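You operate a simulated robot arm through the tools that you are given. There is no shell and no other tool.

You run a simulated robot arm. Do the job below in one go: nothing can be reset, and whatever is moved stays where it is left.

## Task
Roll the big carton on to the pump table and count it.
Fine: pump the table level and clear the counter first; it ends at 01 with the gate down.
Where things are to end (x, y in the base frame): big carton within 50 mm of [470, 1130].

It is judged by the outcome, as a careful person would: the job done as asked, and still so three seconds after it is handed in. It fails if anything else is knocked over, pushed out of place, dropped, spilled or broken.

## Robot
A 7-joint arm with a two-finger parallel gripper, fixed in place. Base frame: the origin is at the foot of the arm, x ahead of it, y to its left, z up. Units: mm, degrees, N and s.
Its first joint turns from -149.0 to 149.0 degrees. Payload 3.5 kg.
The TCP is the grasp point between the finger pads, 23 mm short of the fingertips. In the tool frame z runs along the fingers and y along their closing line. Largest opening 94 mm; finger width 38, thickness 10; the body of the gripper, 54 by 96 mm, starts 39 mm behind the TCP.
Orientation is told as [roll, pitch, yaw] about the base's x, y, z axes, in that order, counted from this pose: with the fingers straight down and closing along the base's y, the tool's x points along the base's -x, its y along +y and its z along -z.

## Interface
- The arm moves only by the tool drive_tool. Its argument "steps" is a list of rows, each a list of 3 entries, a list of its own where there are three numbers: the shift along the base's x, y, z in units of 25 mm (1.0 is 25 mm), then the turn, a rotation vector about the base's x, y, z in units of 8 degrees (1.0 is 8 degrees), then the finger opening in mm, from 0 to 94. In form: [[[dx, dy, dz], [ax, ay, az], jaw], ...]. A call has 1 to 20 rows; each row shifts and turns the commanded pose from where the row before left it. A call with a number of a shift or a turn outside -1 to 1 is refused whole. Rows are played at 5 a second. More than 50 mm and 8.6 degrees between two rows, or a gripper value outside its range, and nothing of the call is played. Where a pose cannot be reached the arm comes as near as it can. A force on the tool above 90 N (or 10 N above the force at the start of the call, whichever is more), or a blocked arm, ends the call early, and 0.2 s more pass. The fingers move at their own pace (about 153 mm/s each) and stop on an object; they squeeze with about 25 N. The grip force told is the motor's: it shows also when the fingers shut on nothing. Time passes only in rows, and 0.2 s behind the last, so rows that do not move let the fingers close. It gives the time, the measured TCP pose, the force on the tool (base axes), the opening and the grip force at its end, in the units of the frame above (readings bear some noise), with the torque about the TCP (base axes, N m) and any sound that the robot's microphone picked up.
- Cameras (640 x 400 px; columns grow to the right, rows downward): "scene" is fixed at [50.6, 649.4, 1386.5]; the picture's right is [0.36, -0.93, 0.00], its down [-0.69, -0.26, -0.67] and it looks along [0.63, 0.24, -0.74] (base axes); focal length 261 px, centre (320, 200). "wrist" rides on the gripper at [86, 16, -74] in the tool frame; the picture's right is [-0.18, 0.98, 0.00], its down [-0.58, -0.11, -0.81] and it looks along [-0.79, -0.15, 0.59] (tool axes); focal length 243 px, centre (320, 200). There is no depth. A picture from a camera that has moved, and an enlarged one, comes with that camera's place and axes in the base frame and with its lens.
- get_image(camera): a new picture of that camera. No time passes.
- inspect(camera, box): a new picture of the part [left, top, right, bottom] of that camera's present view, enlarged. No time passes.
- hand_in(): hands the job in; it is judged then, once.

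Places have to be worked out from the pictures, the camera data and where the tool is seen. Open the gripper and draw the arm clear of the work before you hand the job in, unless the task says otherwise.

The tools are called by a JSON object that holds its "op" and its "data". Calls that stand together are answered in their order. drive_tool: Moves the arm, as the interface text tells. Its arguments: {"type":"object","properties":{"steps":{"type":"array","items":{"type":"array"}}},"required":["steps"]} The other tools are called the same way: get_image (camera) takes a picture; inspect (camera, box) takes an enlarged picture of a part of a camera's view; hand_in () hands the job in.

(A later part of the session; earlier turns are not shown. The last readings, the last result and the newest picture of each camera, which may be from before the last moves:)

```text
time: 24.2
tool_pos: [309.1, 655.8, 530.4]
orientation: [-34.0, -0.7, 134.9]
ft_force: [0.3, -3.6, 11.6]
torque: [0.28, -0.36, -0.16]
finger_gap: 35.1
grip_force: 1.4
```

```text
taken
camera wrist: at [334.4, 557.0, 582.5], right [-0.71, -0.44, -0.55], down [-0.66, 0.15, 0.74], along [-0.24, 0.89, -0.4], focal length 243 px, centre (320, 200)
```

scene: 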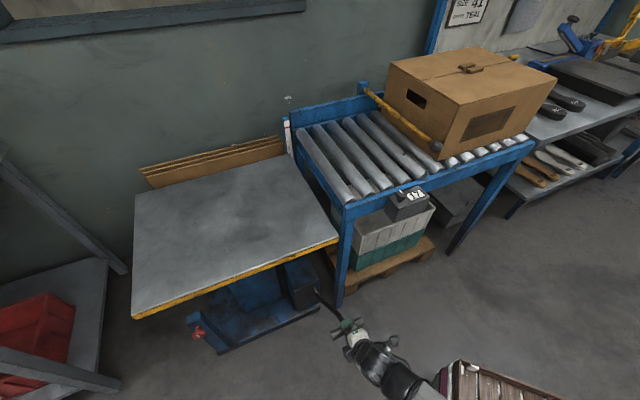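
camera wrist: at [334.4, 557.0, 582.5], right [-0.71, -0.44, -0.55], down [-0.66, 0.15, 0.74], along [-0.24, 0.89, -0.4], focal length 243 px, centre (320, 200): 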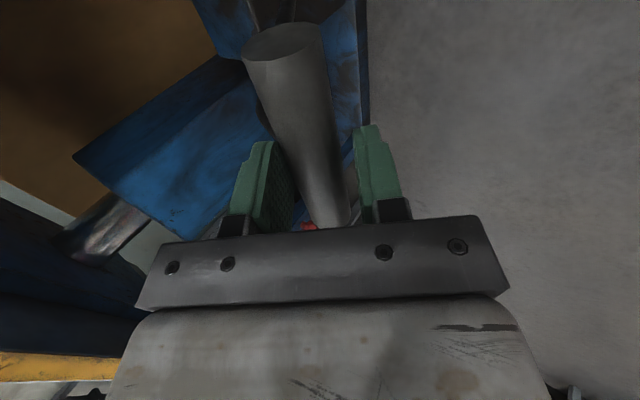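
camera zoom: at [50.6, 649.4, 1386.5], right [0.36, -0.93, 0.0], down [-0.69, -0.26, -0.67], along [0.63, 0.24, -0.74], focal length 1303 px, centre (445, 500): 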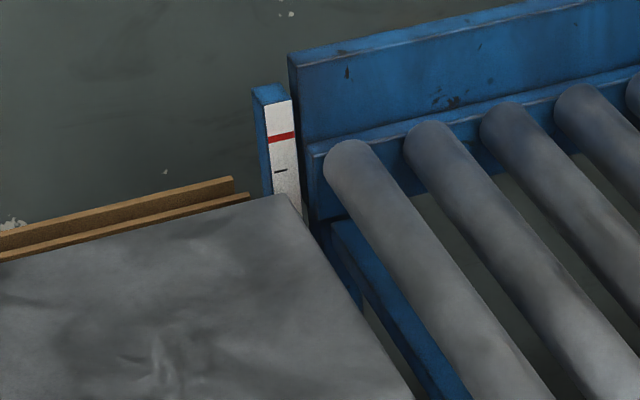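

The table is now between the second and first ticks. I do the fourth stroke.

{"op": "drive_tool", "data": {"steps": [[[0.25, 0.25, 0.33], [0, 0, 0], 33], [[0.52, 0.52, 0.617], [0, 0, 0], 33], [[0.549, 0.549, 0.564], [0, 0, 0], 33], [[0.576, 0.576, 0.509], [0, 0, 0], 33], [[0.599, 0.599, 0.451], [0, 0, 0], 33], [[0.62, 0.62, 0.39], [0, 0, 0], 33], [[0.638, 0.638, 0.328], [0, 0, 0], 33], [[0.653, 0.653, 0.265], [0, 0, 0], 33]]}}

{"op": "drive_tool", "data": {"steps": [[[-0.653, -0.653, -0.265], [0, 0, 0], 33], [[-0.638, -0.638, -0.328], [0, 0, 0], 33], [[-0.62, -0.62, -0.39], [0, 0, 0], 33], [[-0.599, -0.599, -0.451], [0, 0, 0], 33], [[-0.576, -0.576, -0.509], [0, 0, 0], 33], [[-0.549, -0.549, -0.564], [0, 0, 0], 33], [[-0.52, -0.52, -0.617], [0, 0, 0], 33], [[-0.25, -0.25, -0.33], [0, 0, 0], 33]]}}

{"op": "inspect", "data": {"camera": "scene", "box": [265, 100, 325, 180]}}

{"op": "inspect", "data": {"camera": "scene", "box": [275, 115, 305, 145]}}

```text
time: 26.0
tool_pos: [419.9, 765.4, 616.2]
orientation: [-34.0, -0.8, 135.0]
ft_force: [1.6, 0.7, 0.5]
torque: [0.0, -0.01, 0.02]
finger_gap: 33.6
grip_force: 0.6
```

```text
time: 27.8
tool_pos: [312.3, 654.8, 530.7]
orientation: [-34.0, -0.8, 134.9]
ft_force: [0.9, -0.9, 8.0]
torque: [0.17, -0.17, -0.05]
finger_gap: 34.7
grip_force: 2.2
```

```text
5.00 times, centred on (295, 140) of scene
camera zoom: at [50.6, 649.4, 1386.5], right [0.36, -0.93, 0.0], down [-0.69, -0.26, -0.67], along [0.63, 0.24, -0.74], focal length 1303 px, centre (445, 500)
```

zoom: 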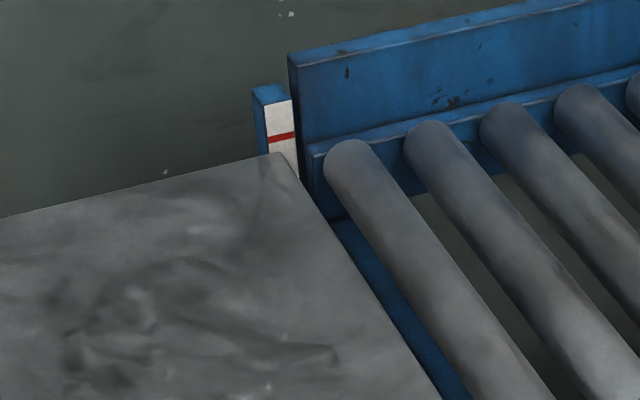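

```text
13.33 times, centred on (290, 130) of scene
camera zoom: at [50.6, 649.4, 1386.5], right [0.36, -0.93, 0.0], down [-0.69, -0.26, -0.67], along [0.63, 0.24, -0.74], focal length 3475 px, centre (720, 1133)
```

zoom: 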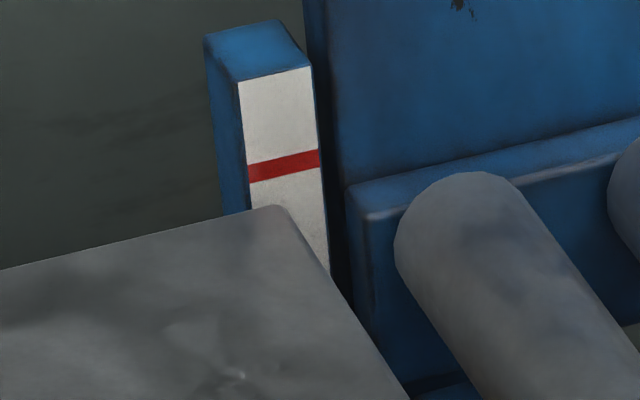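

The fourth stroke leaves the table just a little below the red line, but the table edge is nearer the camera than the scale, so I need a level view to judge the rest. I push the lever back upright, open, and back out along the tool axis.

{"op": "drive_tool", "data": {"steps": [[[0.25, 0.25, 0.33], [0, 0, 0], 33], [[0.52, 0.52, 0.617], [0, 0, 0], 33], [[0.549, 0.549, 0.564], [0, 0, 0], 33], [[0.576, 0.576, 0.509], [0, 0, 0], 33], [[0.599, 0.599, 0.451], [0, 0, 0], 33], [[0.62, 0.62, 0.39], [0, 0, 0], 33], [[0.638, 0.638, 0.328], [0, 0, 0], 33], [[0.653, 0.653, 0.265], [0, 0, 0], 33], [[0, 0, 0], [0, 0, 0], 50], [[-0.348, -0.315, 0.7], [0, 0, 0], 50], [[-0.348, -0.315, 0.7], [0, 0, 0], 50], [[-0.36, -0.33, 0.72], [0, 0, 0], 50], [[-0.36, -0.33, 0.72], [0, 0, 0], 50], [[-0.36, -0.33, 0.72], [0, 0, 0], 50], [[-0.36, -0.33, 0.72], [0, 0, 0], 50]]}}

{"op": "get_image", "data": {"camera": "wrist"}}

{"op": "get_image", "data": {"camera": "scene"}}

```text
time: 31.0
tool_pos: [365.5, 721.0, 723.6]
orientation: [-34.0, -0.7, 134.9]
ft_force: [0.8, 0.4, -0.2]
torque: [-0.04, 0.02, 0.01]
finger_gap: 50.0
grip_force: 0.1
```

```text
taken
camera wrist: at [391.2, 620.0, 775.4], right [-0.71, -0.44, -0.55], down [-0.66, 0.15, 0.74], along [-0.24, 0.89, -0.4], focal length 243 px, centre (320, 200)
```

wrist: 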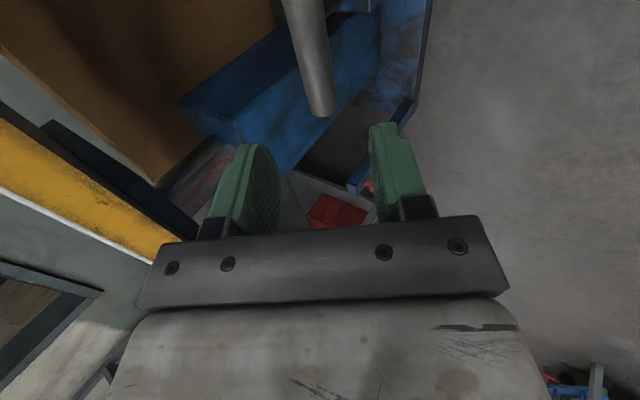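

```text
taken
```

scene: 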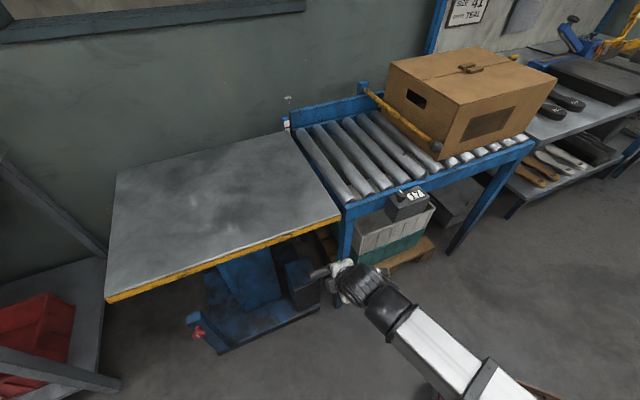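

The lever is upright and free. I now turn the tool about its own axis and rise so the wrist camera looks level along the gap between the table and conveyor, toward the scale.

{"op": "drive_tool", "data": {"steps": [[[0, -0.4, 0.6], [0.396, 0.396, -0.83], 50], [[0.2, -0.2, 0.4], [0.396, 0.396, -0.83], 50], [[0.2, -0.2, 0.4], [0.396, 0.396, -0.83], 50], [[0.2, -0.2, 0.4], [0.396, 0.396, -0.83], 50], [[0.2, -0.2, 0.4], [0.396, 0.396, -0.83], 50], [[0.2, -0.2, 0.4], [0.396, 0.396, -0.83], 50]]}}

{"op": "get_image", "data": {"camera": "wrist"}}

{"op": "get_image", "data": {"camera": "scene"}}

```text
time: 32.4
tool_pos: [392.2, 684.3, 787.9]
orientation: [-24.1, -25.4, 92.0]
ft_force: [0.7, -0.2, -0.6]
torque: [0.01, 0.0, 0.01]
finger_gap: 49.9
grip_force: 0.2
```

```text
taken
camera wrist: at [353.0, 577.6, 806.9], right [-0.91, 0.31, -0.28], down [-0.24, 0.18, 0.95], along [0.34, 0.93, -0.09], focal length 243 px, centre (320, 200)
```

wrist: 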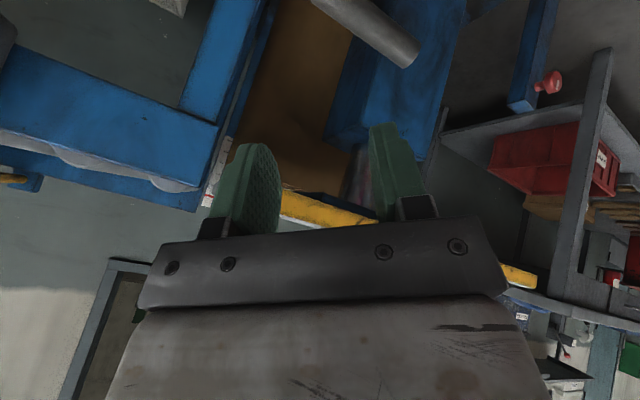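

```text
taken
```

scene: 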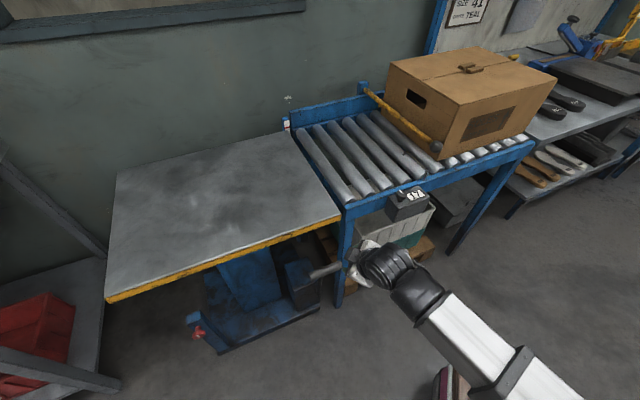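

That works without touching anything. I rotate further and open the fingers wider to clear the view of the scale.

{"op": "drive_tool", "data": {"steps": [[[0.1, -0.2, 0.3], [0.396, 0.396, -0.83], 94], [[0.1, -0.2, 0.3], [0.396, 0.396, -0.83], 94], [[0.1, -0.2, 0.2], [0.396, 0.396, -0.83], 94], [[0.1, -0.2, 0.2], [0.396, 0.396, -0.83], 94]]}}

{"op": "get_image", "data": {"camera": "wrist"}}

```text
time: 33.4
tool_pos: [398.0, 664.2, 813.2]
orientation: [-6.3, -34.2, 56.3]
ft_force: [0.8, -0.1, -0.4]
torque: [-0.03, -0.02, 0.01]
finger_gap: 94.0
grip_force: 0.0
```

```text
taken
camera wrist: at [318.8, 584.8, 824.6], right [-0.69, 0.72, 0.02], down [0.03, 0.01, 1.0], along [0.72, 0.69, -0.03], focal length 243 px, centre (320, 200)
```

wrist: 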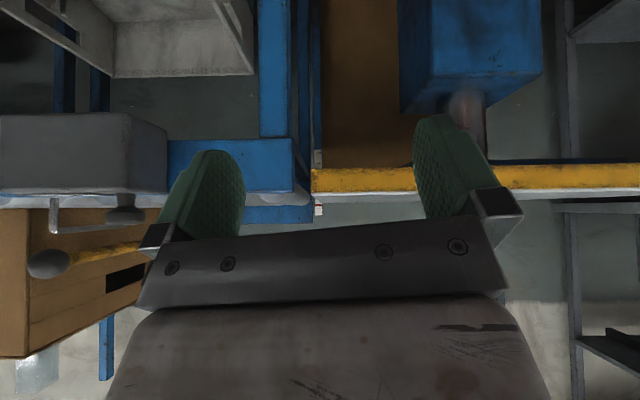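

A near-level view of the table edge, the roller ends and the scale. I enlarge it.

{"op": "inspect", "data": {"camera": "wrist", "box": [250, 150, 380, 230]}}

{"op": "inspect", "data": {"camera": "wrist", "box": [300, 180, 340, 225]}}

{"op": "inspect", "data": {"camera": "wrist", "box": [0, 100, 250, 260]}}

```text
4.92 times, centred on (315, 190) of wrist
camera zoom: at [318.8, 584.8, 824.6], right [-0.69, 0.72, 0.02], down [0.03, 0.01, 1.0], along [0.72, 0.69, -0.03], focal length 1194 px, centre (345, 249)
```

zoom: 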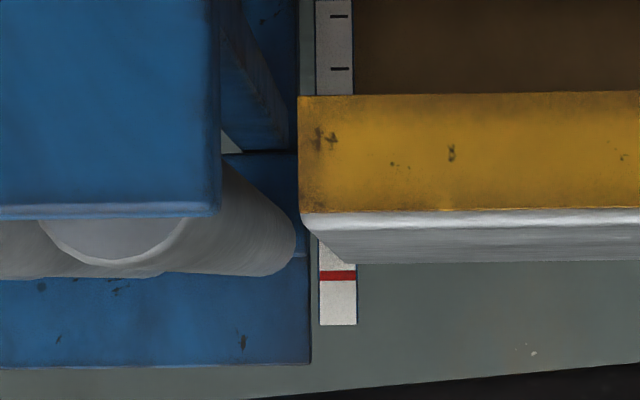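

```text
8.89 times, centred on (320, 202) of wrist
camera zoom: at [318.8, 584.8, 824.6], right [-0.69, 0.72, 0.02], down [0.03, 0.01, 1.0], along [0.72, 0.69, -0.03], focal length 2157 px, centre (320, 178)
```

zoom: 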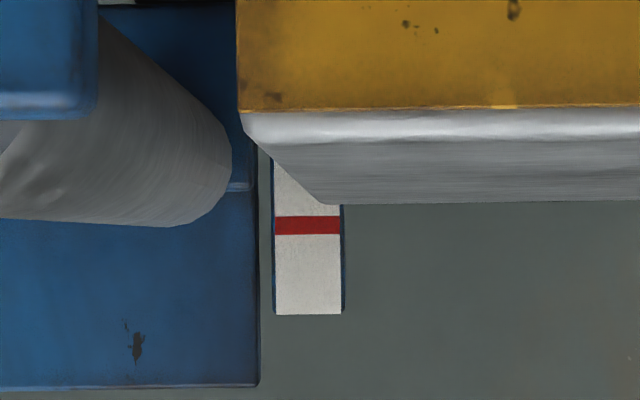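

```text
2.50 times, centred on (125, 180) of wrist
camera zoom: at [318.8, 584.8, 824.6], right [-0.69, 0.72, 0.02], down [0.03, 0.01, 1.0], along [0.72, 0.69, -0.03], focal length 606 px, centre (808, 250)
```

zoom: 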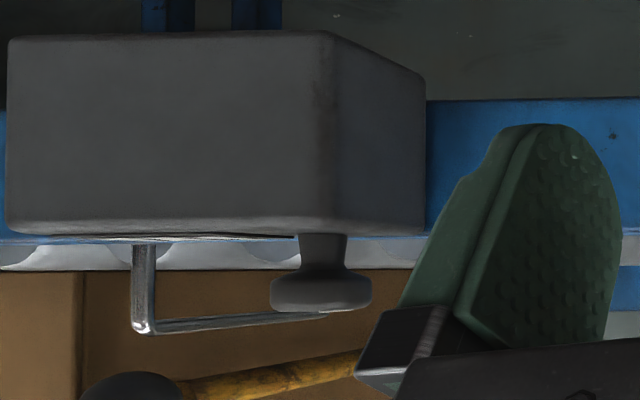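

In this level view the first roller's top and the red line agree at z≈819, and the table is about 7–8 mm below. So I need a partial stroke of about 7° more. I turn back and return to the lever.

{"op": "drive_tool", "data": {"steps": [[[-0.1, 0.2, -0.2], [-0.396, -0.396, 0.83], 50], [[-0.1, 0.2, -0.2], [-0.396, -0.396, 0.83], 50], [[-0.1, 0.2, -0.3], [-0.396, -0.396, 0.83], 50], [[-0.1, 0.2, -0.3], [-0.396, -0.396, 0.83], 50], [[-0.2, 0.2, -0.4], [-0.396, -0.396, 0.83], 50], [[-0.2, 0.2, -0.4], [-0.396, -0.396, 0.83], 50], [[-0.2, 0.2, -0.4], [-0.396, -0.396, 0.83], 50], [[-0.2, 0.2, -0.4], [-0.396, -0.396, 0.83], 50], [[-0.2, 0.2, -0.4], [-0.396, -0.396, 0.83], 50], [[0, 0.4, -0.6], [-0.396, -0.396, 0.83], 50]]}}

{"op": "get_image", "data": {"camera": "wrist"}}

```text
time: 35.6
tool_pos: [366.4, 718.7, 724.2]
orientation: [-33.9, -0.8, 135.0]
ft_force: [0.1, 0.0, -0.3]
torque: [-0.02, -0.01, -0.01]
finger_gap: 50.1
grip_force: 0.1
```

```text
taken
camera wrist: at [391.4, 618.0, 776.0], right [-0.71, -0.44, -0.55], down [-0.66, 0.15, 0.74], along [-0.24, 0.88, -0.4], focal length 243 px, centre (320, 200)
```

wrist: 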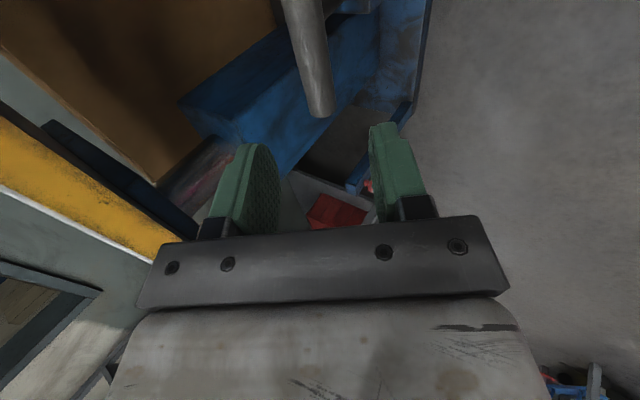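

The handle is again straight ahead. I advance onto it, grip, and pull only about 24 mm first.

{"op": "drive_tool", "data": {"steps": [[[0.36, 0.33, -0.72], [0, 0, 0], 50], [[0.36, 0.33, -0.72], [0, 0, 0], 50], [[0.36, 0.33, -0.72], [0, 0, 0], 50], [[0.36, 0.33, -0.72], [0, 0, 0], 50], [[0.348, 0.315, -0.7], [0, 0, 0], 50], [[0.348, 0.315, -0.7], [0, 0, 0], 50], [[0, 0, 0], [0, 0, 0], 30], [[0, 0, 0], [0, 0, 0], 30], [[-0.653, -0.653, -0.265], [0, 0, 0], 30]]}}

{"op": "inspect", "data": {"camera": "scene", "box": [275, 115, 305, 145]}}

{"op": "get_image", "data": {"camera": "wrist"}}

```text
time: 37.6
tool_pos: [404.9, 751.4, 609.6]
orientation: [-34.0, -0.8, 135.0]
ft_force: [0.6, 0.3, 1.6]
torque: [-0.02, 0.0, 0.01]
finger_gap: 30.9
grip_force: 0.6
```

```text
13.33 times, centred on (290, 130) of scene
camera zoom: at [50.6, 649.4, 1386.5], right [0.36, -0.93, 0.0], down [-0.69, -0.26, -0.67], along [0.63, 0.24, -0.74], focal length 3475 px, centre (720, 1133)
```

zoom: 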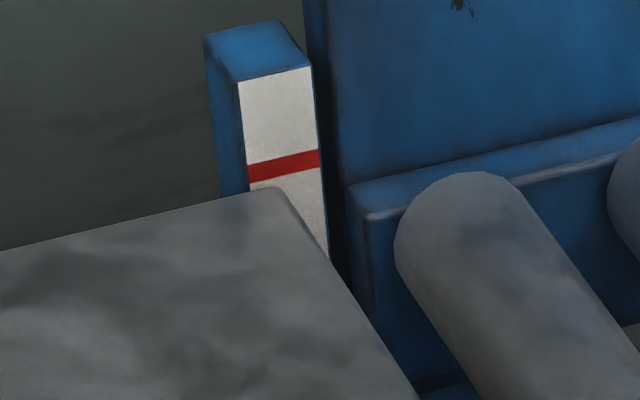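

```text
taken
camera wrist: at [429.6, 651.5, 660.8], right [-0.71, -0.44, -0.55], down [-0.66, 0.15, 0.74], along [-0.24, 0.89, -0.4], focal length 243 px, centre (320, 200)
```

wrist: 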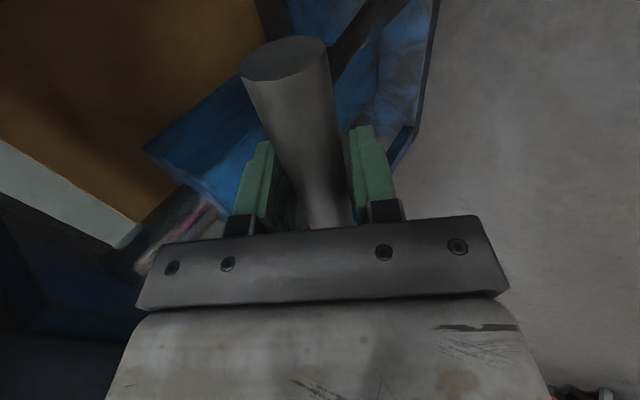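

The table rose about 6 mm; roughly 1.5 mm remain. I pull a further ~7 mm of handle travel.

{"op": "drive_tool", "data": {"steps": [[[-0.2, -0.2, -0.09], [0, 0, 0], 30], [[0, 0, 0], [0, 0, 0], 30]]}}

{"op": "inspect", "data": {"camera": "scene", "box": [275, 115, 305, 145]}}

```text
time: 38.2
tool_pos: [399.8, 746.8, 608.4]
orientation: [-33.9, -0.8, 135.1]
ft_force: [0.5, 1.1, 1.8]
torque: [0.01, -0.05, 0.01]
finger_gap: 30.9
grip_force: 0.8
```

```text
13.33 times, centred on (290, 130) of scene
camera zoom: at [50.6, 649.4, 1386.5], right [0.36, -0.93, 0.0], down [-0.69, -0.26, -0.67], along [0.63, 0.24, -0.74], focal length 3475 px, centre (720, 1133)
```

zoom: 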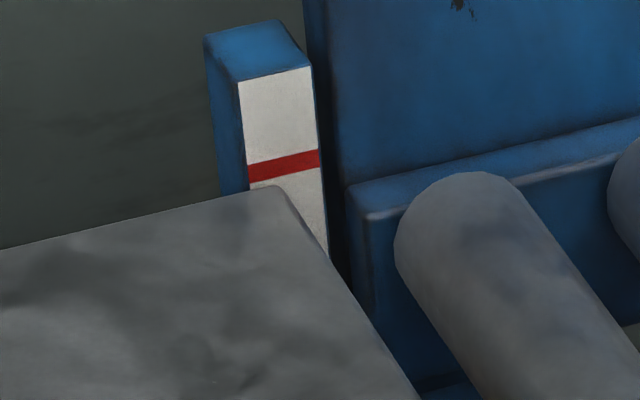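

The table edge is now within about a millimetre of the level position. I release the lever, back out and check again from the level view.

{"op": "drive_tool", "data": {"steps": [[[0, 0, 0], [0, 0, 0], 50], [[-0.348, -0.315, 0.7], [0, 0, 0], 50], [[-0.348, -0.315, 0.7], [0, 0, 0], 50], [[-0.36, -0.33, 0.72], [0, 0, 0], 50], [[-0.36, -0.33, 0.72], [0, 0, 0], 50], [[-0.36, -0.33, 0.72], [0, 0, 0], 50], [[-0.36, -0.33, 0.72], [0, 0, 0], 50], [[0.2, -0.2, 0.6], [0.396, 0.396, -0.83], 94], [[0.3, -0.2, 0.4], [0.396, 0.396, -0.83], 94], [[0.3, -0.2, 0.4], [0.396, 0.396, -0.83], 94], [[0.3, -0.2, 0.4], [0.396, 0.396, -0.83], 94], [[0.3, -0.2, 0.4], [0.396, 0.396, -0.83], 94], [[0.3, -0.2, 0.4], [0.396, 0.396, -0.83], 94], [[0.2, -0.2, 0.3], [0.396, 0.396, -0.83], 94], [[0.2, -0.2, 0.3], [0.396, 0.396, -0.83], 94], [[0.1, -0.2, 0.3], [0.396, 0.396, -0.83], 94], [[0.1, -0.2, 0.2], [0.396, 0.396, -0.83], 94]]}}

{"op": "get_image", "data": {"camera": "wrist"}}

{"op": "inspect", "data": {"camera": "wrist", "box": [300, 180, 340, 225]}}

```text
time: 41.8
tool_pos: [402.6, 647.4, 807.8]
orientation: [-6.3, -34.2, 56.2]
ft_force: [0.2, -0.9, 0.3]
torque: [0.0, -0.04, 0.01]
finger_gap: 94.1
grip_force: 0.0
```

```text
taken
camera wrist: at [322.6, 568.1, 818.9], right [-0.69, 0.72, 0.02], down [0.03, 0.01, 1.0], along [0.72, 0.69, -0.03], focal length 243 px, centre (320, 200)
```

wrist: 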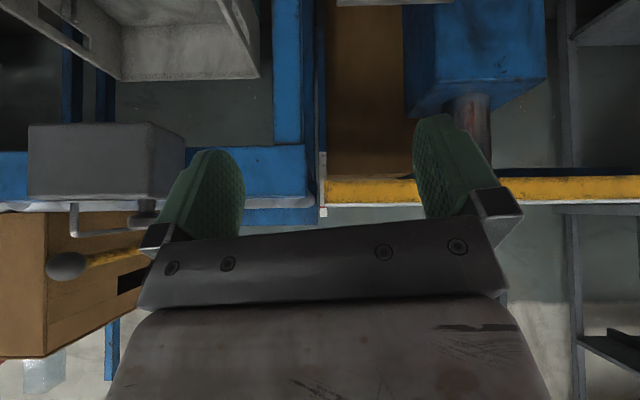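

```text
8.89 times, centred on (320, 202) of wrist
camera zoom: at [322.6, 568.1, 818.9], right [-0.69, 0.72, 0.02], down [0.03, 0.01, 1.0], along [0.72, 0.69, -0.03], focal length 2157 px, centre (320, 178)
```

zoom: 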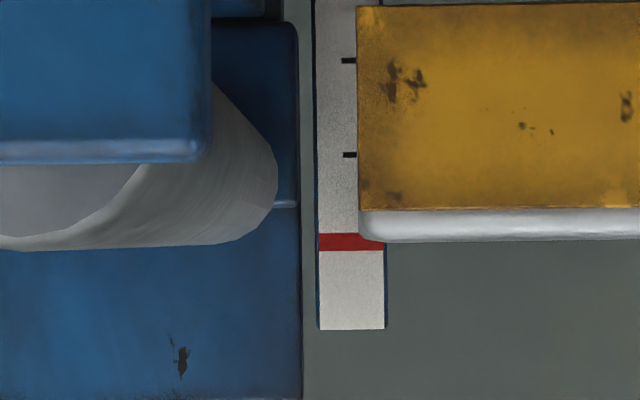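

The table top now lines up with both the red line and the roller tops, so it is level. Next I untilt the tool and move to a view of the counter from above to clear it.

{"op": "drive_tool", "data": {"steps": [[[0.2, -0.9, 1.0], [-0.707, 0.707, 0], 94], [[0.8, -1.0, 0.9], [-0.707, 0.707, 0], 94], [[0.8, -1.0, 0.8], [-0.707, 0.707, 0], 94], [[0.8, -1.0, 0.8], [-0.707, 0.707, 0], 94], [[0.8, -1.0, 0.7], [-0.177, 0.177, 0], 94], [[0.8, -1.0, 0.7], [0, 0, 0], 94]]}}

{"op": "get_image", "data": {"camera": "wrist"}}

{"op": "get_image", "data": {"camera": "scene"}}

```text
time: 43.2
tool_pos: [511.3, 496.7, 928.8]
orientation: [0.1, -0.6, 54.5]
ft_force: [0.2, 0.4, 0.9]
torque: [0.0, 0.0, 0.01]
finger_gap: 93.9
grip_force: 0.0
```

```text
taken
camera wrist: at [449.6, 436.4, 1002.9], right [-0.69, 0.72, 0.0], down [0.42, 0.4, 0.81], along [0.58, 0.56, -0.58], focal length 243 px, centre (320, 200)
```

wrist: 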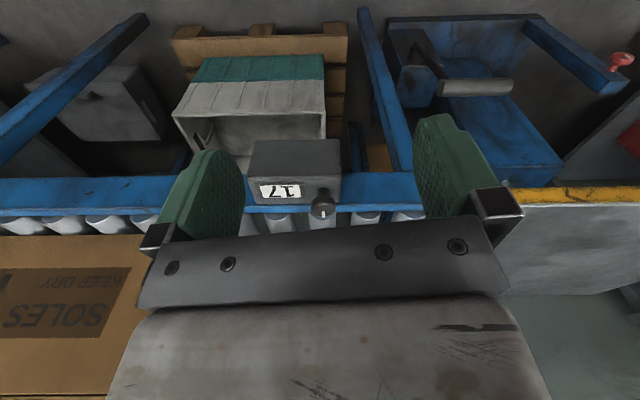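

```text
taken
```

scene: 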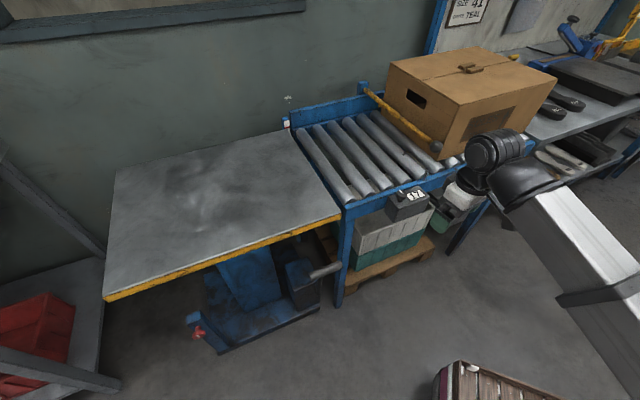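

The knob is visible near the middle. I enlarge it in both cameras to fix its place.

{"op": "inspect", "data": {"camera": "wrist", "box": [240, 130, 360, 225]}}

{"op": "inspect", "data": {"camera": "scene", "box": [380, 180, 440, 225]}}

```text
4.21 times, centred on (300, 178) of wrist
camera zoom: at [449.6, 436.4, 1002.9], right [-0.69, 0.72, 0.0], down [0.42, 0.4, 0.81], along [0.58, 0.56, -0.58], focal length 1022 px, centre (404, 295)
```

zoom: 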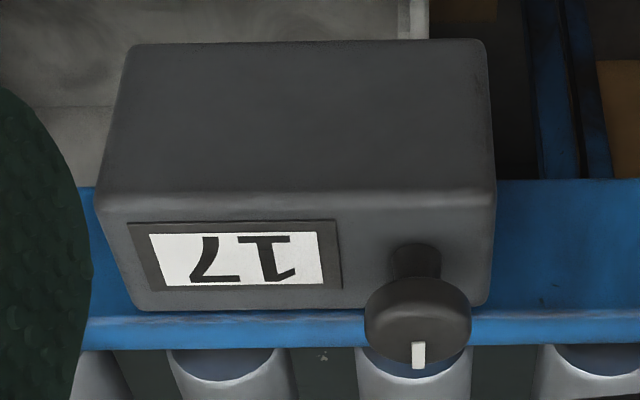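

```text
8.89 times, centred on (410, 202) of scene
camera zoom: at [50.6, 649.4, 1386.5], right [0.36, -0.93, 0.0], down [-0.69, -0.26, -0.67], along [0.63, 0.24, -0.74], focal length 2317 px, centre (-480, 178)
```

zoom: 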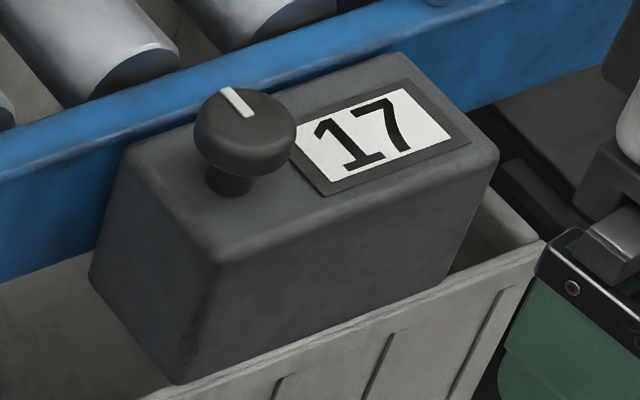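

The knob top triangulates to (629, 615, 839) with a cap about 32 mm wide, its mark pointing to the far side. I move above it.

{"op": "drive_tool", "data": {"steps": [[[0.94, 0.945, -0.2], [0, 0, 0], 64], [[0.94, 0.945, -0.2], [0, 0, 0], 64], [[0.94, 0.945, -0.2], [0, 0, 0], 64], [[0.94, 0.945, -0.2], [0, 0, 0], 64], [[0.94, 0.945, -0.2], [0, 0, 0], 64]]}}

{"op": "get_image", "data": {"camera": "wrist"}}

{"op": "inspect", "data": {"camera": "scene", "box": [360, 140, 460, 225]}}

```text
time: 44.4
tool_pos: [624.6, 618.4, 902.9]
orientation: [0.1, -0.5, 54.4]
ft_force: [0.0, -0.1, -0.1]
torque: [-0.01, -0.01, -0.02]
finger_gap: 64.0
grip_force: 0.2
```

```text
taken
camera wrist: at [563.2, 557.1, 977.0], right [-0.69, 0.72, 0.0], down [0.42, 0.4, 0.81], along [0.59, 0.56, -0.58], focal length 243 px, centre (320, 200)
```

wrist: 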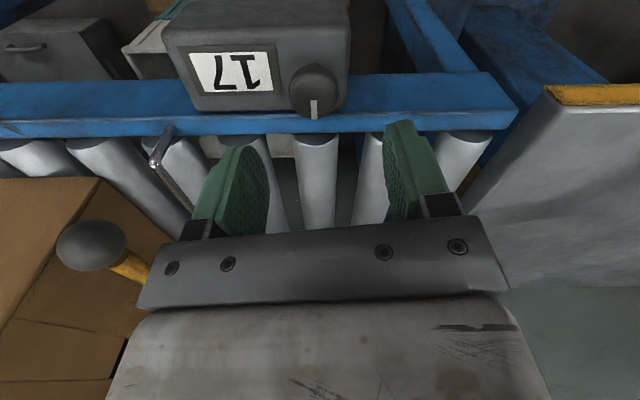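

```text
4.71 times, centred on (410, 182) of scene
camera zoom: at [50.6, 649.4, 1386.5], right [0.36, -0.93, 0.0], down [-0.69, -0.26, -0.67], along [0.63, 0.24, -0.74], focal length 1227 px, centre (-104, 282)
```

zoom: 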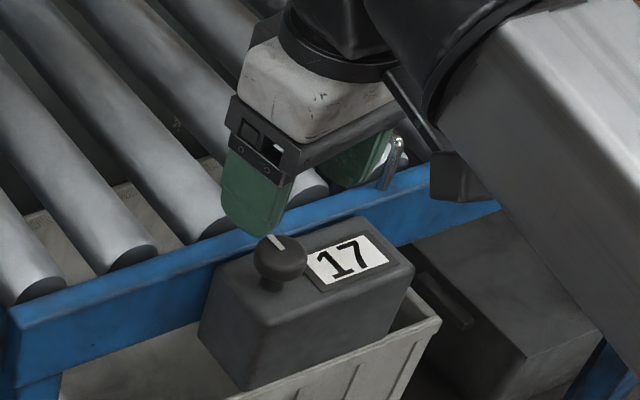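

The knob is centred between the fingers to within a few mm. I go down so the pads straddle the cap, fingertips about 10 mm above the counter top, and close on it.

{"op": "drive_tool", "data": {"steps": [[[0.08, -0.16, -0.78], [0, 0, 0], 64], [[0, 0, -0.78], [0, 0, 0], 64], [[0, 0, -0.78], [0, 0, 0], 64], [[0, 0, 0], [0, 0, 0], 20], [[0, 0, 0], [0, 0, 0], 20], [[0, 0, 0], [0, 0, 0], 20]]}}

{"op": "get_image", "data": {"camera": "wrist"}}

{"op": "inspect", "data": {"camera": "scene", "box": [360, 140, 460, 225]}}

```text
time: 45.8
tool_pos: [626.1, 614.2, 845.2]
orientation: [0.1, -0.6, 54.5]
ft_force: [-6.3, 3.2, -5.5]
torque: [0.14, 0.0, -0.06]
finger_gap: 30.2
grip_force: 44.7
```

```text
taken
camera wrist: at [565.2, 554.1, 918.6], right [-0.69, 0.72, 0.0], down [0.42, 0.4, 0.81], along [0.58, 0.56, -0.58], focal length 243 px, centre (320, 200)
```

wrist: 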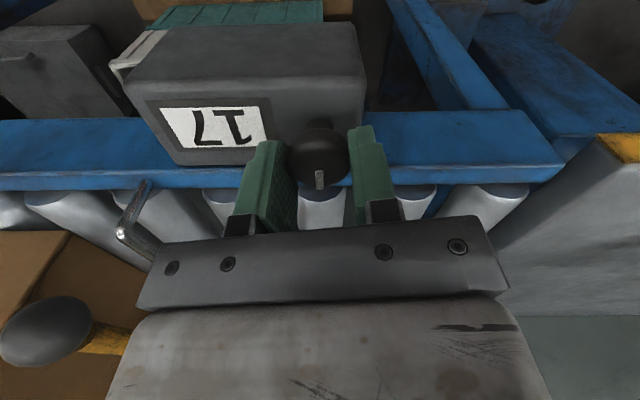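

```text
4.71 times, centred on (410, 182) of scene
camera zoom: at [50.6, 649.4, 1386.5], right [0.36, -0.93, 0.0], down [-0.69, -0.26, -0.67], along [0.63, 0.24, -0.74], focal length 1227 px, centre (-104, 282)
```

zoom: 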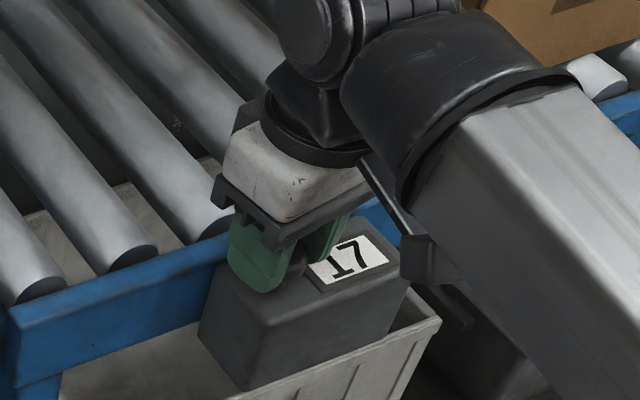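

The cap is held at 30 mm. I turn it clockwise (seen from above) a little and watch the torque and the counter.

{"op": "drive_tool", "data": {"steps": [[[0, 0, 0], [0, 0, -0.8], 20], [[0, 0, 0], [0, 0, -0.8], 20], [[0, 0, 0], [0, 0, -0.8], 20]]}}

{"op": "get_image", "data": {"camera": "wrist"}}

{"op": "inspect", "data": {"camera": "scene", "box": [380, 160, 460, 225]}}

```text
time: 46.6
tool_pos: [627.4, 614.4, 844.4]
orientation: [0.1, -0.6, 35.1]
ft_force: [-4.8, 2.1, -15.7]
torque: [0.15, 0.28, 0.03]
finger_gap: 30.4
grip_force: 45.0
```

```text
taken
camera wrist: at [548.8, 578.3, 918.6], right [-0.42, 0.91, 0.0], down [0.53, 0.24, 0.81], along [0.74, 0.34, -0.58], focal length 243 px, centre (320, 200)
```

wrist: 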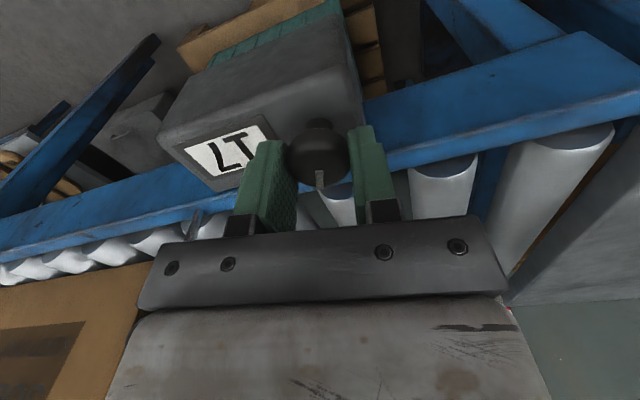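

```text
6.15 times, centred on (420, 192) of scene
camera zoom: at [50.6, 649.4, 1386.5], right [0.36, -0.93, 0.0], down [-0.69, -0.26, -0.67], along [0.63, 0.24, -0.74], focal length 1604 px, centre (-295, 246)
```

zoom: 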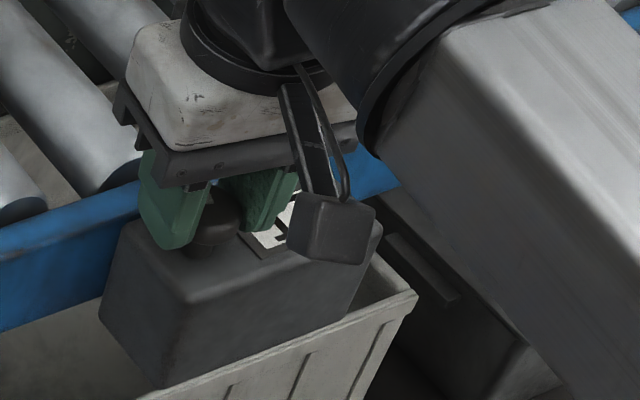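

The knob turns with the gripper (its mark stays fixed in the wrist view) with little torque. I keep turning clockwise.

{"op": "drive_tool", "data": {"steps": [[[0, 0, 0], [0, 0, -0.9], 20], [[0, 0, 0], [0, 0, -0.9], 20], [[0, 0, 0], [0, 0, -0.9], 20], [[0, 0, 0], [0, 0, -0.9], 20], [[0, 0, 0], [0, 0, -0.9], 20]]}}

{"op": "get_image", "data": {"camera": "wrist"}}

{"op": "inspect", "data": {"camera": "scene", "box": [380, 160, 460, 225]}}

```text
time: 47.8
tool_pos: [628.1, 614.7, 845.4]
orientation: [0.0, -0.7, -1.0]
ft_force: [8.3, -3.9, -40.0]
torque: [0.03, -0.29, 0.02]
finger_gap: 30.6
grip_force: 45.3
```

```text
taken
camera wrist: at [542.8, 631.7, 918.7], right [0.2, 0.98, 0.0], down [0.57, -0.12, 0.81], along [0.8, -0.16, -0.58], focal length 243 px, centre (320, 200)
```

wrist: 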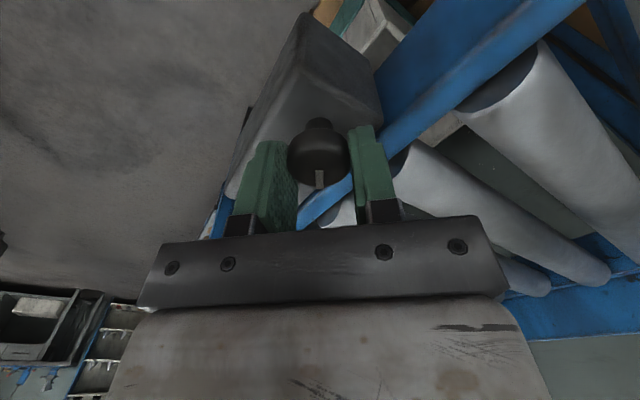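

```text
6.15 times, centred on (420, 192) of scene
camera zoom: at [50.6, 649.4, 1386.5], right [0.36, -0.93, 0.0], down [-0.69, -0.26, -0.67], along [0.63, 0.24, -0.74], focal length 1604 px, centre (-295, 246)
```

zoom: 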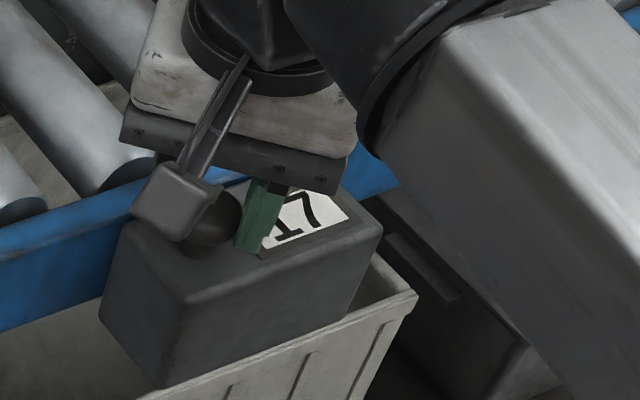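

The knob has turned 55° freely, but the vertical force has grown to -40 N, so I ease the tool down about 1 mm as I continue the turn.

{"op": "drive_tool", "data": {"steps": [[[0, 0, -0.04], [0, 0, 0], 20], [[0, 0, 0], [0, 0, -0.8], 20]]}}

{"op": "inspect", "data": {"camera": "scene", "box": [380, 160, 460, 225]}}

```text
time: 48.4
tool_pos: [627.7, 612.9, 844.6]
orientation: [0.0, -0.7, -7.3]
ft_force: [14.5, -11.1, -15.7]
torque: [0.01, 0.85, 0.03]
finger_gap: 30.6
grip_force: 45.2
```

```text
6.15 times, centred on (420, 192) of scene
camera zoom: at [50.6, 649.4, 1386.5], right [0.36, -0.93, 0.0], down [-0.69, -0.26, -0.67], along [0.63, 0.24, -0.74], focal length 1604 px, centre (-295, 246)
```

zoom: 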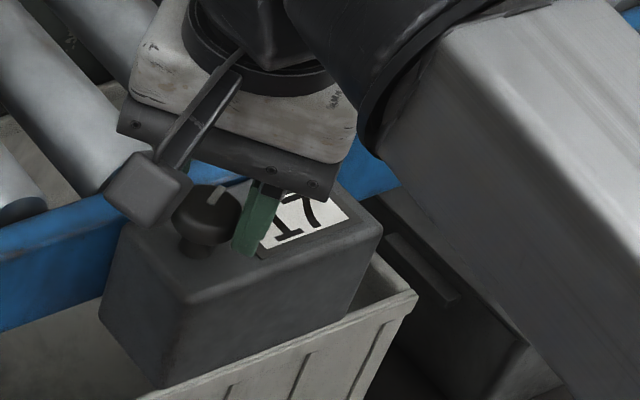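

The force has eased. I continue the turn to about 90°.

{"op": "drive_tool", "data": {"steps": [[[0, 0, 0], [0, 0, -0.9], 20], [[0, 0, 0], [0, 0, -0.9], 20], [[0, 0, 0], [0, 0, -0.9], 20], [[0, 0, 0], [0, 0, -0.9], 20]]}}

{"op": "get_image", "data": {"camera": "wrist"}}

{"op": "inspect", "data": {"camera": "scene", "box": [380, 160, 460, 225]}}

```text
time: 49.4
tool_pos: [627.6, 611.8, 845.6]
orientation: [0.0, -0.7, -36.1]
ft_force: [14.2, -14.6, -17.6]
torque: [-0.31, -0.16, -0.01]
finger_gap: 30.5
grip_force: 44.9
```

```text
taken
camera wrist: at [568.3, 677.5, 918.7], right [0.73, 0.69, 0.0], down [0.4, -0.43, 0.81], along [0.56, -0.59, -0.58], focal length 243 px, centre (320, 200)
```

wrist: 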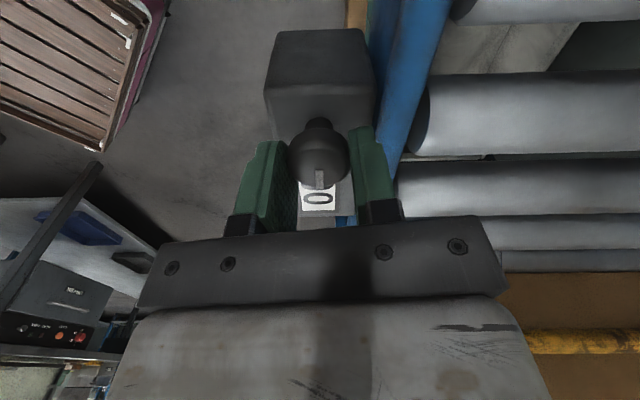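

```text
6.15 times, centred on (420, 192) of scene
camera zoom: at [50.6, 649.4, 1386.5], right [0.36, -0.93, 0.0], down [-0.69, -0.26, -0.67], along [0.63, 0.24, -0.74], focal length 1604 px, centre (-295, 246)
```

zoom: 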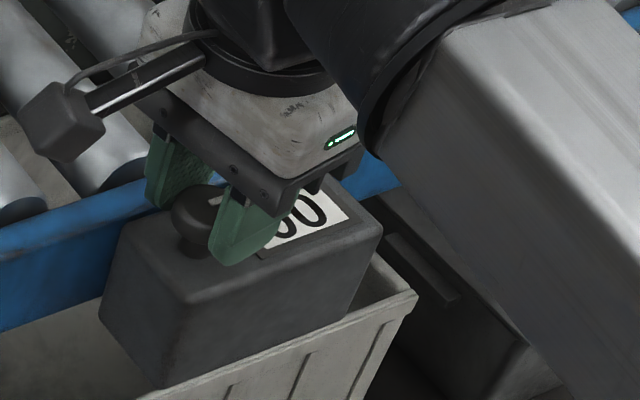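

The counter now reads 00. I open the fingers just enough, rise straight up and see whether the knob and counter stay as they are.

{"op": "drive_tool", "data": {"steps": [[[0, 0, 0], [0, 0, 0], 42], [[0, 0, 0.3], [0, 0, 0], 42], [[0, 0, 1], [0, 0, 0], 42], [[0, 0, 1], [0, 0, 0], 42], [[0, 0, 1], [0, 0, 0], 60]]}}

{"op": "inspect", "data": {"camera": "scene", "box": [380, 160, 460, 225]}}

{"op": "get_image", "data": {"camera": "wrist"}}

```text
time: 50.6
tool_pos: [626.2, 612.2, 929.7]
orientation: [0.0, -0.7, -36.0]
ft_force: [-0.1, -0.2, 0.8]
torque: [-0.03, 0.02, 0.05]
finger_gap: 60.2
grip_force: 0.0
```

```text
6.15 times, centred on (420, 192) of scene
camera zoom: at [50.6, 649.4, 1386.5], right [0.36, -0.93, 0.0], down [-0.69, -0.26, -0.67], along [0.63, 0.24, -0.74], focal length 1604 px, centre (-295, 246)
```

zoom: 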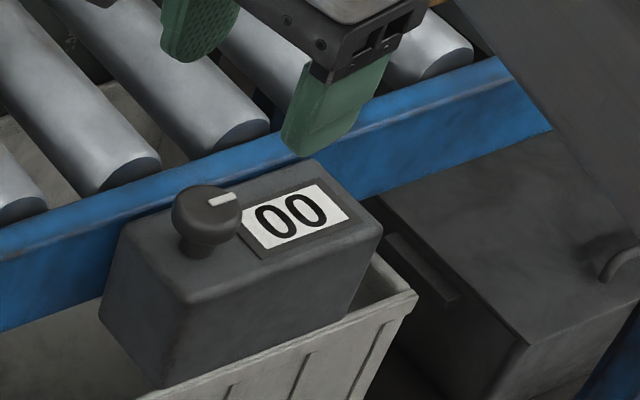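

```text
taken
camera wrist: at [567.3, 676.8, 1003.0], right [0.73, 0.69, 0.0], down [0.4, -0.42, 0.81], along [0.56, -0.59, -0.58], focal length 243 px, centre (320, 200)
```

wrist: 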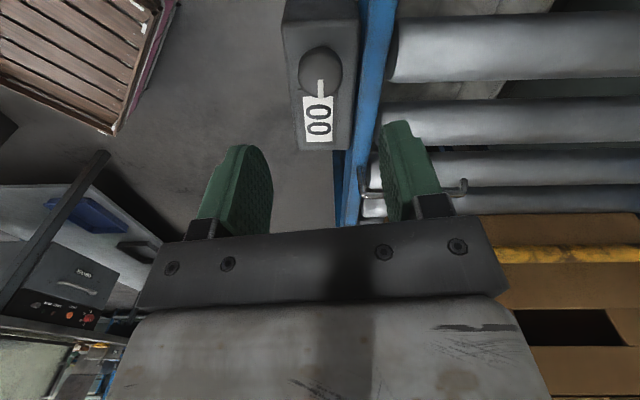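

The reading holds at 00 and the knob stays where I left it. In case the turned knob would hold the counter at zero, I go back down and turn it back to its starting position.

{"op": "drive_tool", "data": {"steps": [[[-0.016, 0.056, -0.8], [0, 0, 0], 46], [[0, 0, -0.9], [0, 0, 0], 44], [[0, 0, -0.9], [0, 0, 0], 44], [[0, 0, -0.76], [0, 0, 0], 44], [[0, 0, 0], [0, 0, 0], 20], [[0, 0, 0], [0, 0, 0], 20], [[0, 0, 0], [0, 0, 0.9], 20], [[0, 0, 0], [0, 0, 0.9], 20], [[0, 0, 0], [0, 0, 0.9], 20]]}}

{"op": "get_image", "data": {"camera": "wrist"}}

{"op": "inspect", "data": {"camera": "scene", "box": [380, 160, 460, 225]}}

```text
time: 52.6
tool_pos: [624.7, 614.9, 844.7]
orientation: [0.0, -0.6, -14.1]
ft_force: [-11.8, 0.7, 17.2]
torque: [-0.69, -0.91, -0.03]
finger_gap: 30.4
grip_force: 44.4
```

```text
taken
camera wrist: at [545.2, 651.8, 917.8], right [0.42, 0.91, 0.0], down [0.53, -0.25, 0.81], along [0.74, -0.34, -0.58], focal length 243 px, centre (320, 200)
```

wrist: 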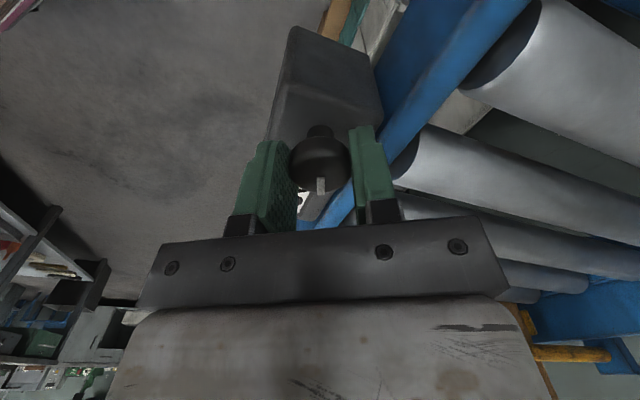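

```text
6.15 times, centred on (420, 192) of scene
camera zoom: at [50.6, 649.4, 1386.5], right [0.36, -0.93, 0.0], down [-0.69, -0.26, -0.67], along [0.63, 0.24, -0.74], focal length 1604 px, centre (-295, 246)
```

zoom: 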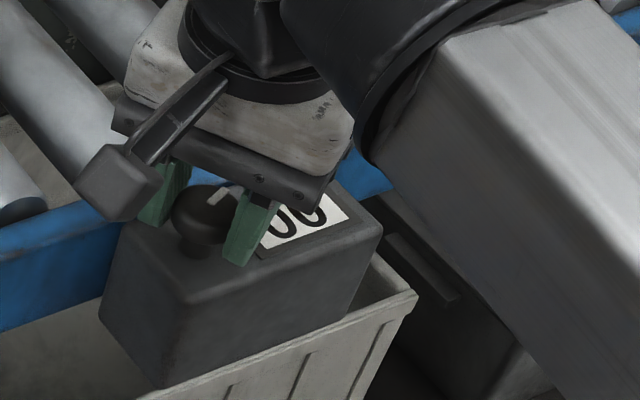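

The knob turns back with the gripper and the reading stays 00. I continue the turn to the starting position in two parts.

{"op": "drive_tool", "data": {"steps": [[[0, 0, 0], [0, 0, 0.85], 20], [[0, 0, 0], [0, 0, 0.85], 20], [[0, 0, 0], [0, 0, 0.85], 20], [[0, 0, 0], [0, 0, 0.85], 20], [[0, 0, 0], [0, 0, 0.85], 20]]}}

{"op": "drive_tool", "data": {"steps": [[[0, 0, 0.02], [0, 0, 0.85], 20], [[0, 0, 0], [0, 0, 0.85], 20], [[0, 0, 0], [0, 0, 0.85], 20], [[0, 0, 0], [0, 0, 0.85], 20], [[0, 0, 0], [0, 0, 0.7], 20]]}}

{"op": "inspect", "data": {"camera": "scene", "box": [380, 160, 460, 225]}}

{"op": "get_image", "data": {"camera": "wrist"}}

```text
time: 53.8
tool_pos: [623.6, 612.4, 844.4]
orientation: [0.0, -0.5, 19.7]
ft_force: [-26.0, -18.5, 5.3]
torque: [0.19, -0.65, -0.05]
finger_gap: 30.4
grip_force: 45.2
```

```text
time: 55.0
tool_pos: [624.9, 612.8, 844.7]
orientation: [0.1, -0.1, 52.6]
ft_force: [-20.3, -32.7, -15.3]
torque: [-0.44, 0.31, -0.02]
finger_gap: 30.5
grip_force: 45.2
```

```text
6.15 times, centred on (420, 192) of scene
camera zoom: at [50.6, 649.4, 1386.5], right [0.36, -0.93, 0.0], down [-0.69, -0.26, -0.67], along [0.63, 0.24, -0.74], focal length 1604 px, centre (-295, 246)
```

zoom: 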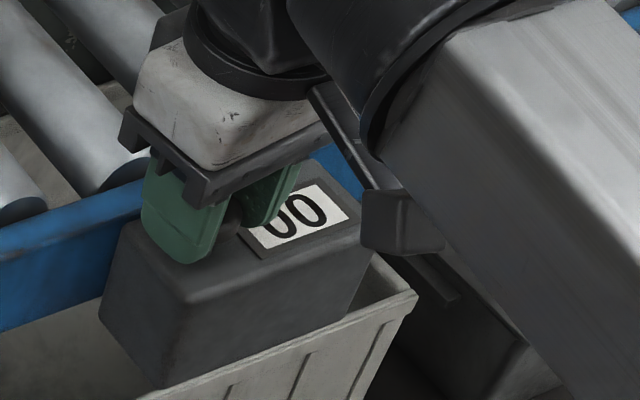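

```text
taken
camera wrist: at [561.5, 554.4, 918.8], right [-0.67, 0.74, 0.0], down [0.44, 0.39, 0.81], along [0.6, 0.54, -0.59], focal length 243 px, centre (320, 200)
```

wrist: 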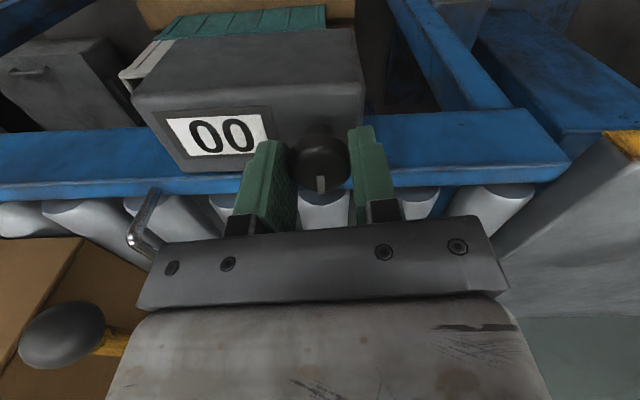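

The knob is back at its starting position and the counter shows 00. I release and rise, then look at the gate and carton from there.

{"op": "drive_tool", "data": {"steps": [[[0, 0, 0], [0, 0, 0], 46], [[0, 0, 0.3], [0, 0, 0], 50], [[0, 0, 1], [0, 0, 0], 50], [[0, 0, 1], [0, 0, 0], 50], [[0, 0, 1], [0, 0, 0], 50], [[0, 0, 1], [0, 0, 0], 50]]}}

{"op": "get_image", "data": {"camera": "wrist"}}

{"op": "inspect", "data": {"camera": "scene", "box": [380, 160, 460, 225]}}

```text
time: 56.4
tool_pos: [625.7, 615.1, 954.1]
orientation: [0.1, -0.8, 52.4]
ft_force: [-0.1, -0.6, -0.7]
torque: [0.02, -0.03, 0.03]
finger_gap: 50.0
grip_force: 0.1
```

```text
taken
camera wrist: at [562.1, 557.2, 1027.6], right [-0.67, 0.75, 0.0], down [0.44, 0.39, 0.81], along [0.6, 0.54, -0.58], focal length 243 px, centre (320, 200)
```

wrist: 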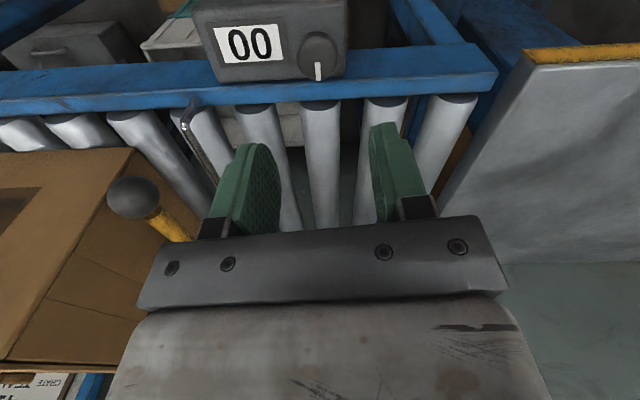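

```text
6.15 times, centred on (420, 192) of scene
camera zoom: at [50.6, 649.4, 1386.5], right [0.36, -0.93, 0.0], down [-0.69, -0.26, -0.67], along [0.63, 0.24, -0.74], focal length 1604 px, centre (-295, 246)
```

zoom: 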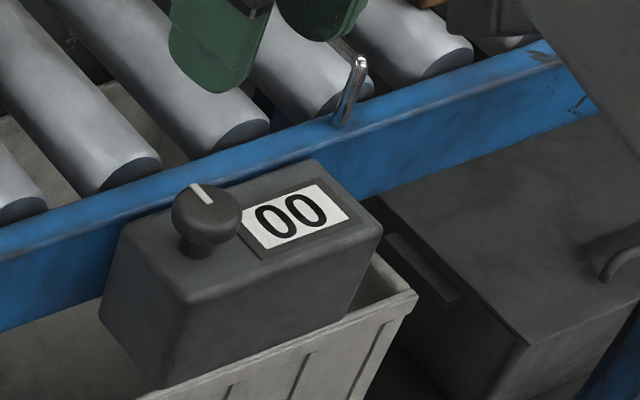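

The counter is clear. For the gate I plan to come from the near side with one finger under and one above the ball end (about (810, 549, 894)), so the fingers fit in front of the carton. First I yaw the tool here by about -96° so the camera ends on the downhill side.

{"op": "drive_tool", "data": {"steps": [[[0, 0, 0], [0, 0, -1], 50], [[0, 0, 0], [0, 0, -1], 50], [[0, 0, 0], [0, 0, -1], 50], [[0, 0, 0], [0, 0, -1], 50], [[0, 0, 0], [0, 0, -1], 50], [[0, -0.3, 0], [0, 0, -1], 50], [[0, -0.5, 0], [0, 0, -1], 50], [[0, -0.9, 0], [0, 0, -1], 50], [[0, -0.9, 0], [0, 0, -1], 50], [[0, -0.9, 0], [0, 0, -1], 50], [[0, -0.9, 0], [0, 0, -1], 50], [[0, -0.9, 0], [0, 0, -1], 50]]}}

{"op": "get_image", "data": {"camera": "wrist"}}

{"op": "get_image", "data": {"camera": "scene"}}

```text
time: 59.0
tool_pos: [626.3, 481.1, 950.1]
orientation: [0.1, -0.6, -43.6]
ft_force: [-0.1, -0.2, 0.9]
torque: [-0.01, 0.0, -0.01]
finger_gap: 49.7
grip_force: 0.0
```

```text
taken
camera wrist: at [576.6, 553.0, 1025.3], right [0.81, 0.58, 0.0], down [0.34, -0.47, 0.81], along [0.48, -0.66, -0.58], focal length 243 px, centre (320, 200)
```

wrist: 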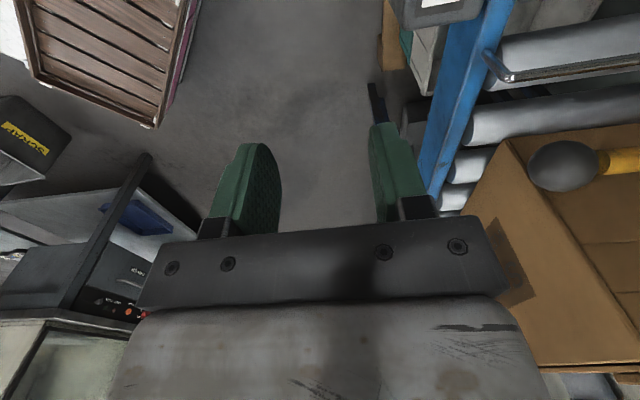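

```text
taken
```

scene: 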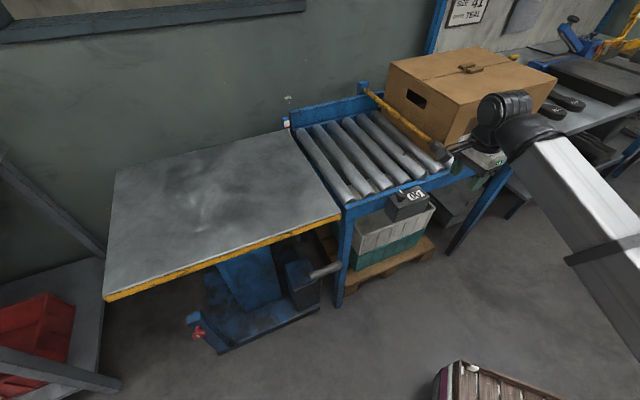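

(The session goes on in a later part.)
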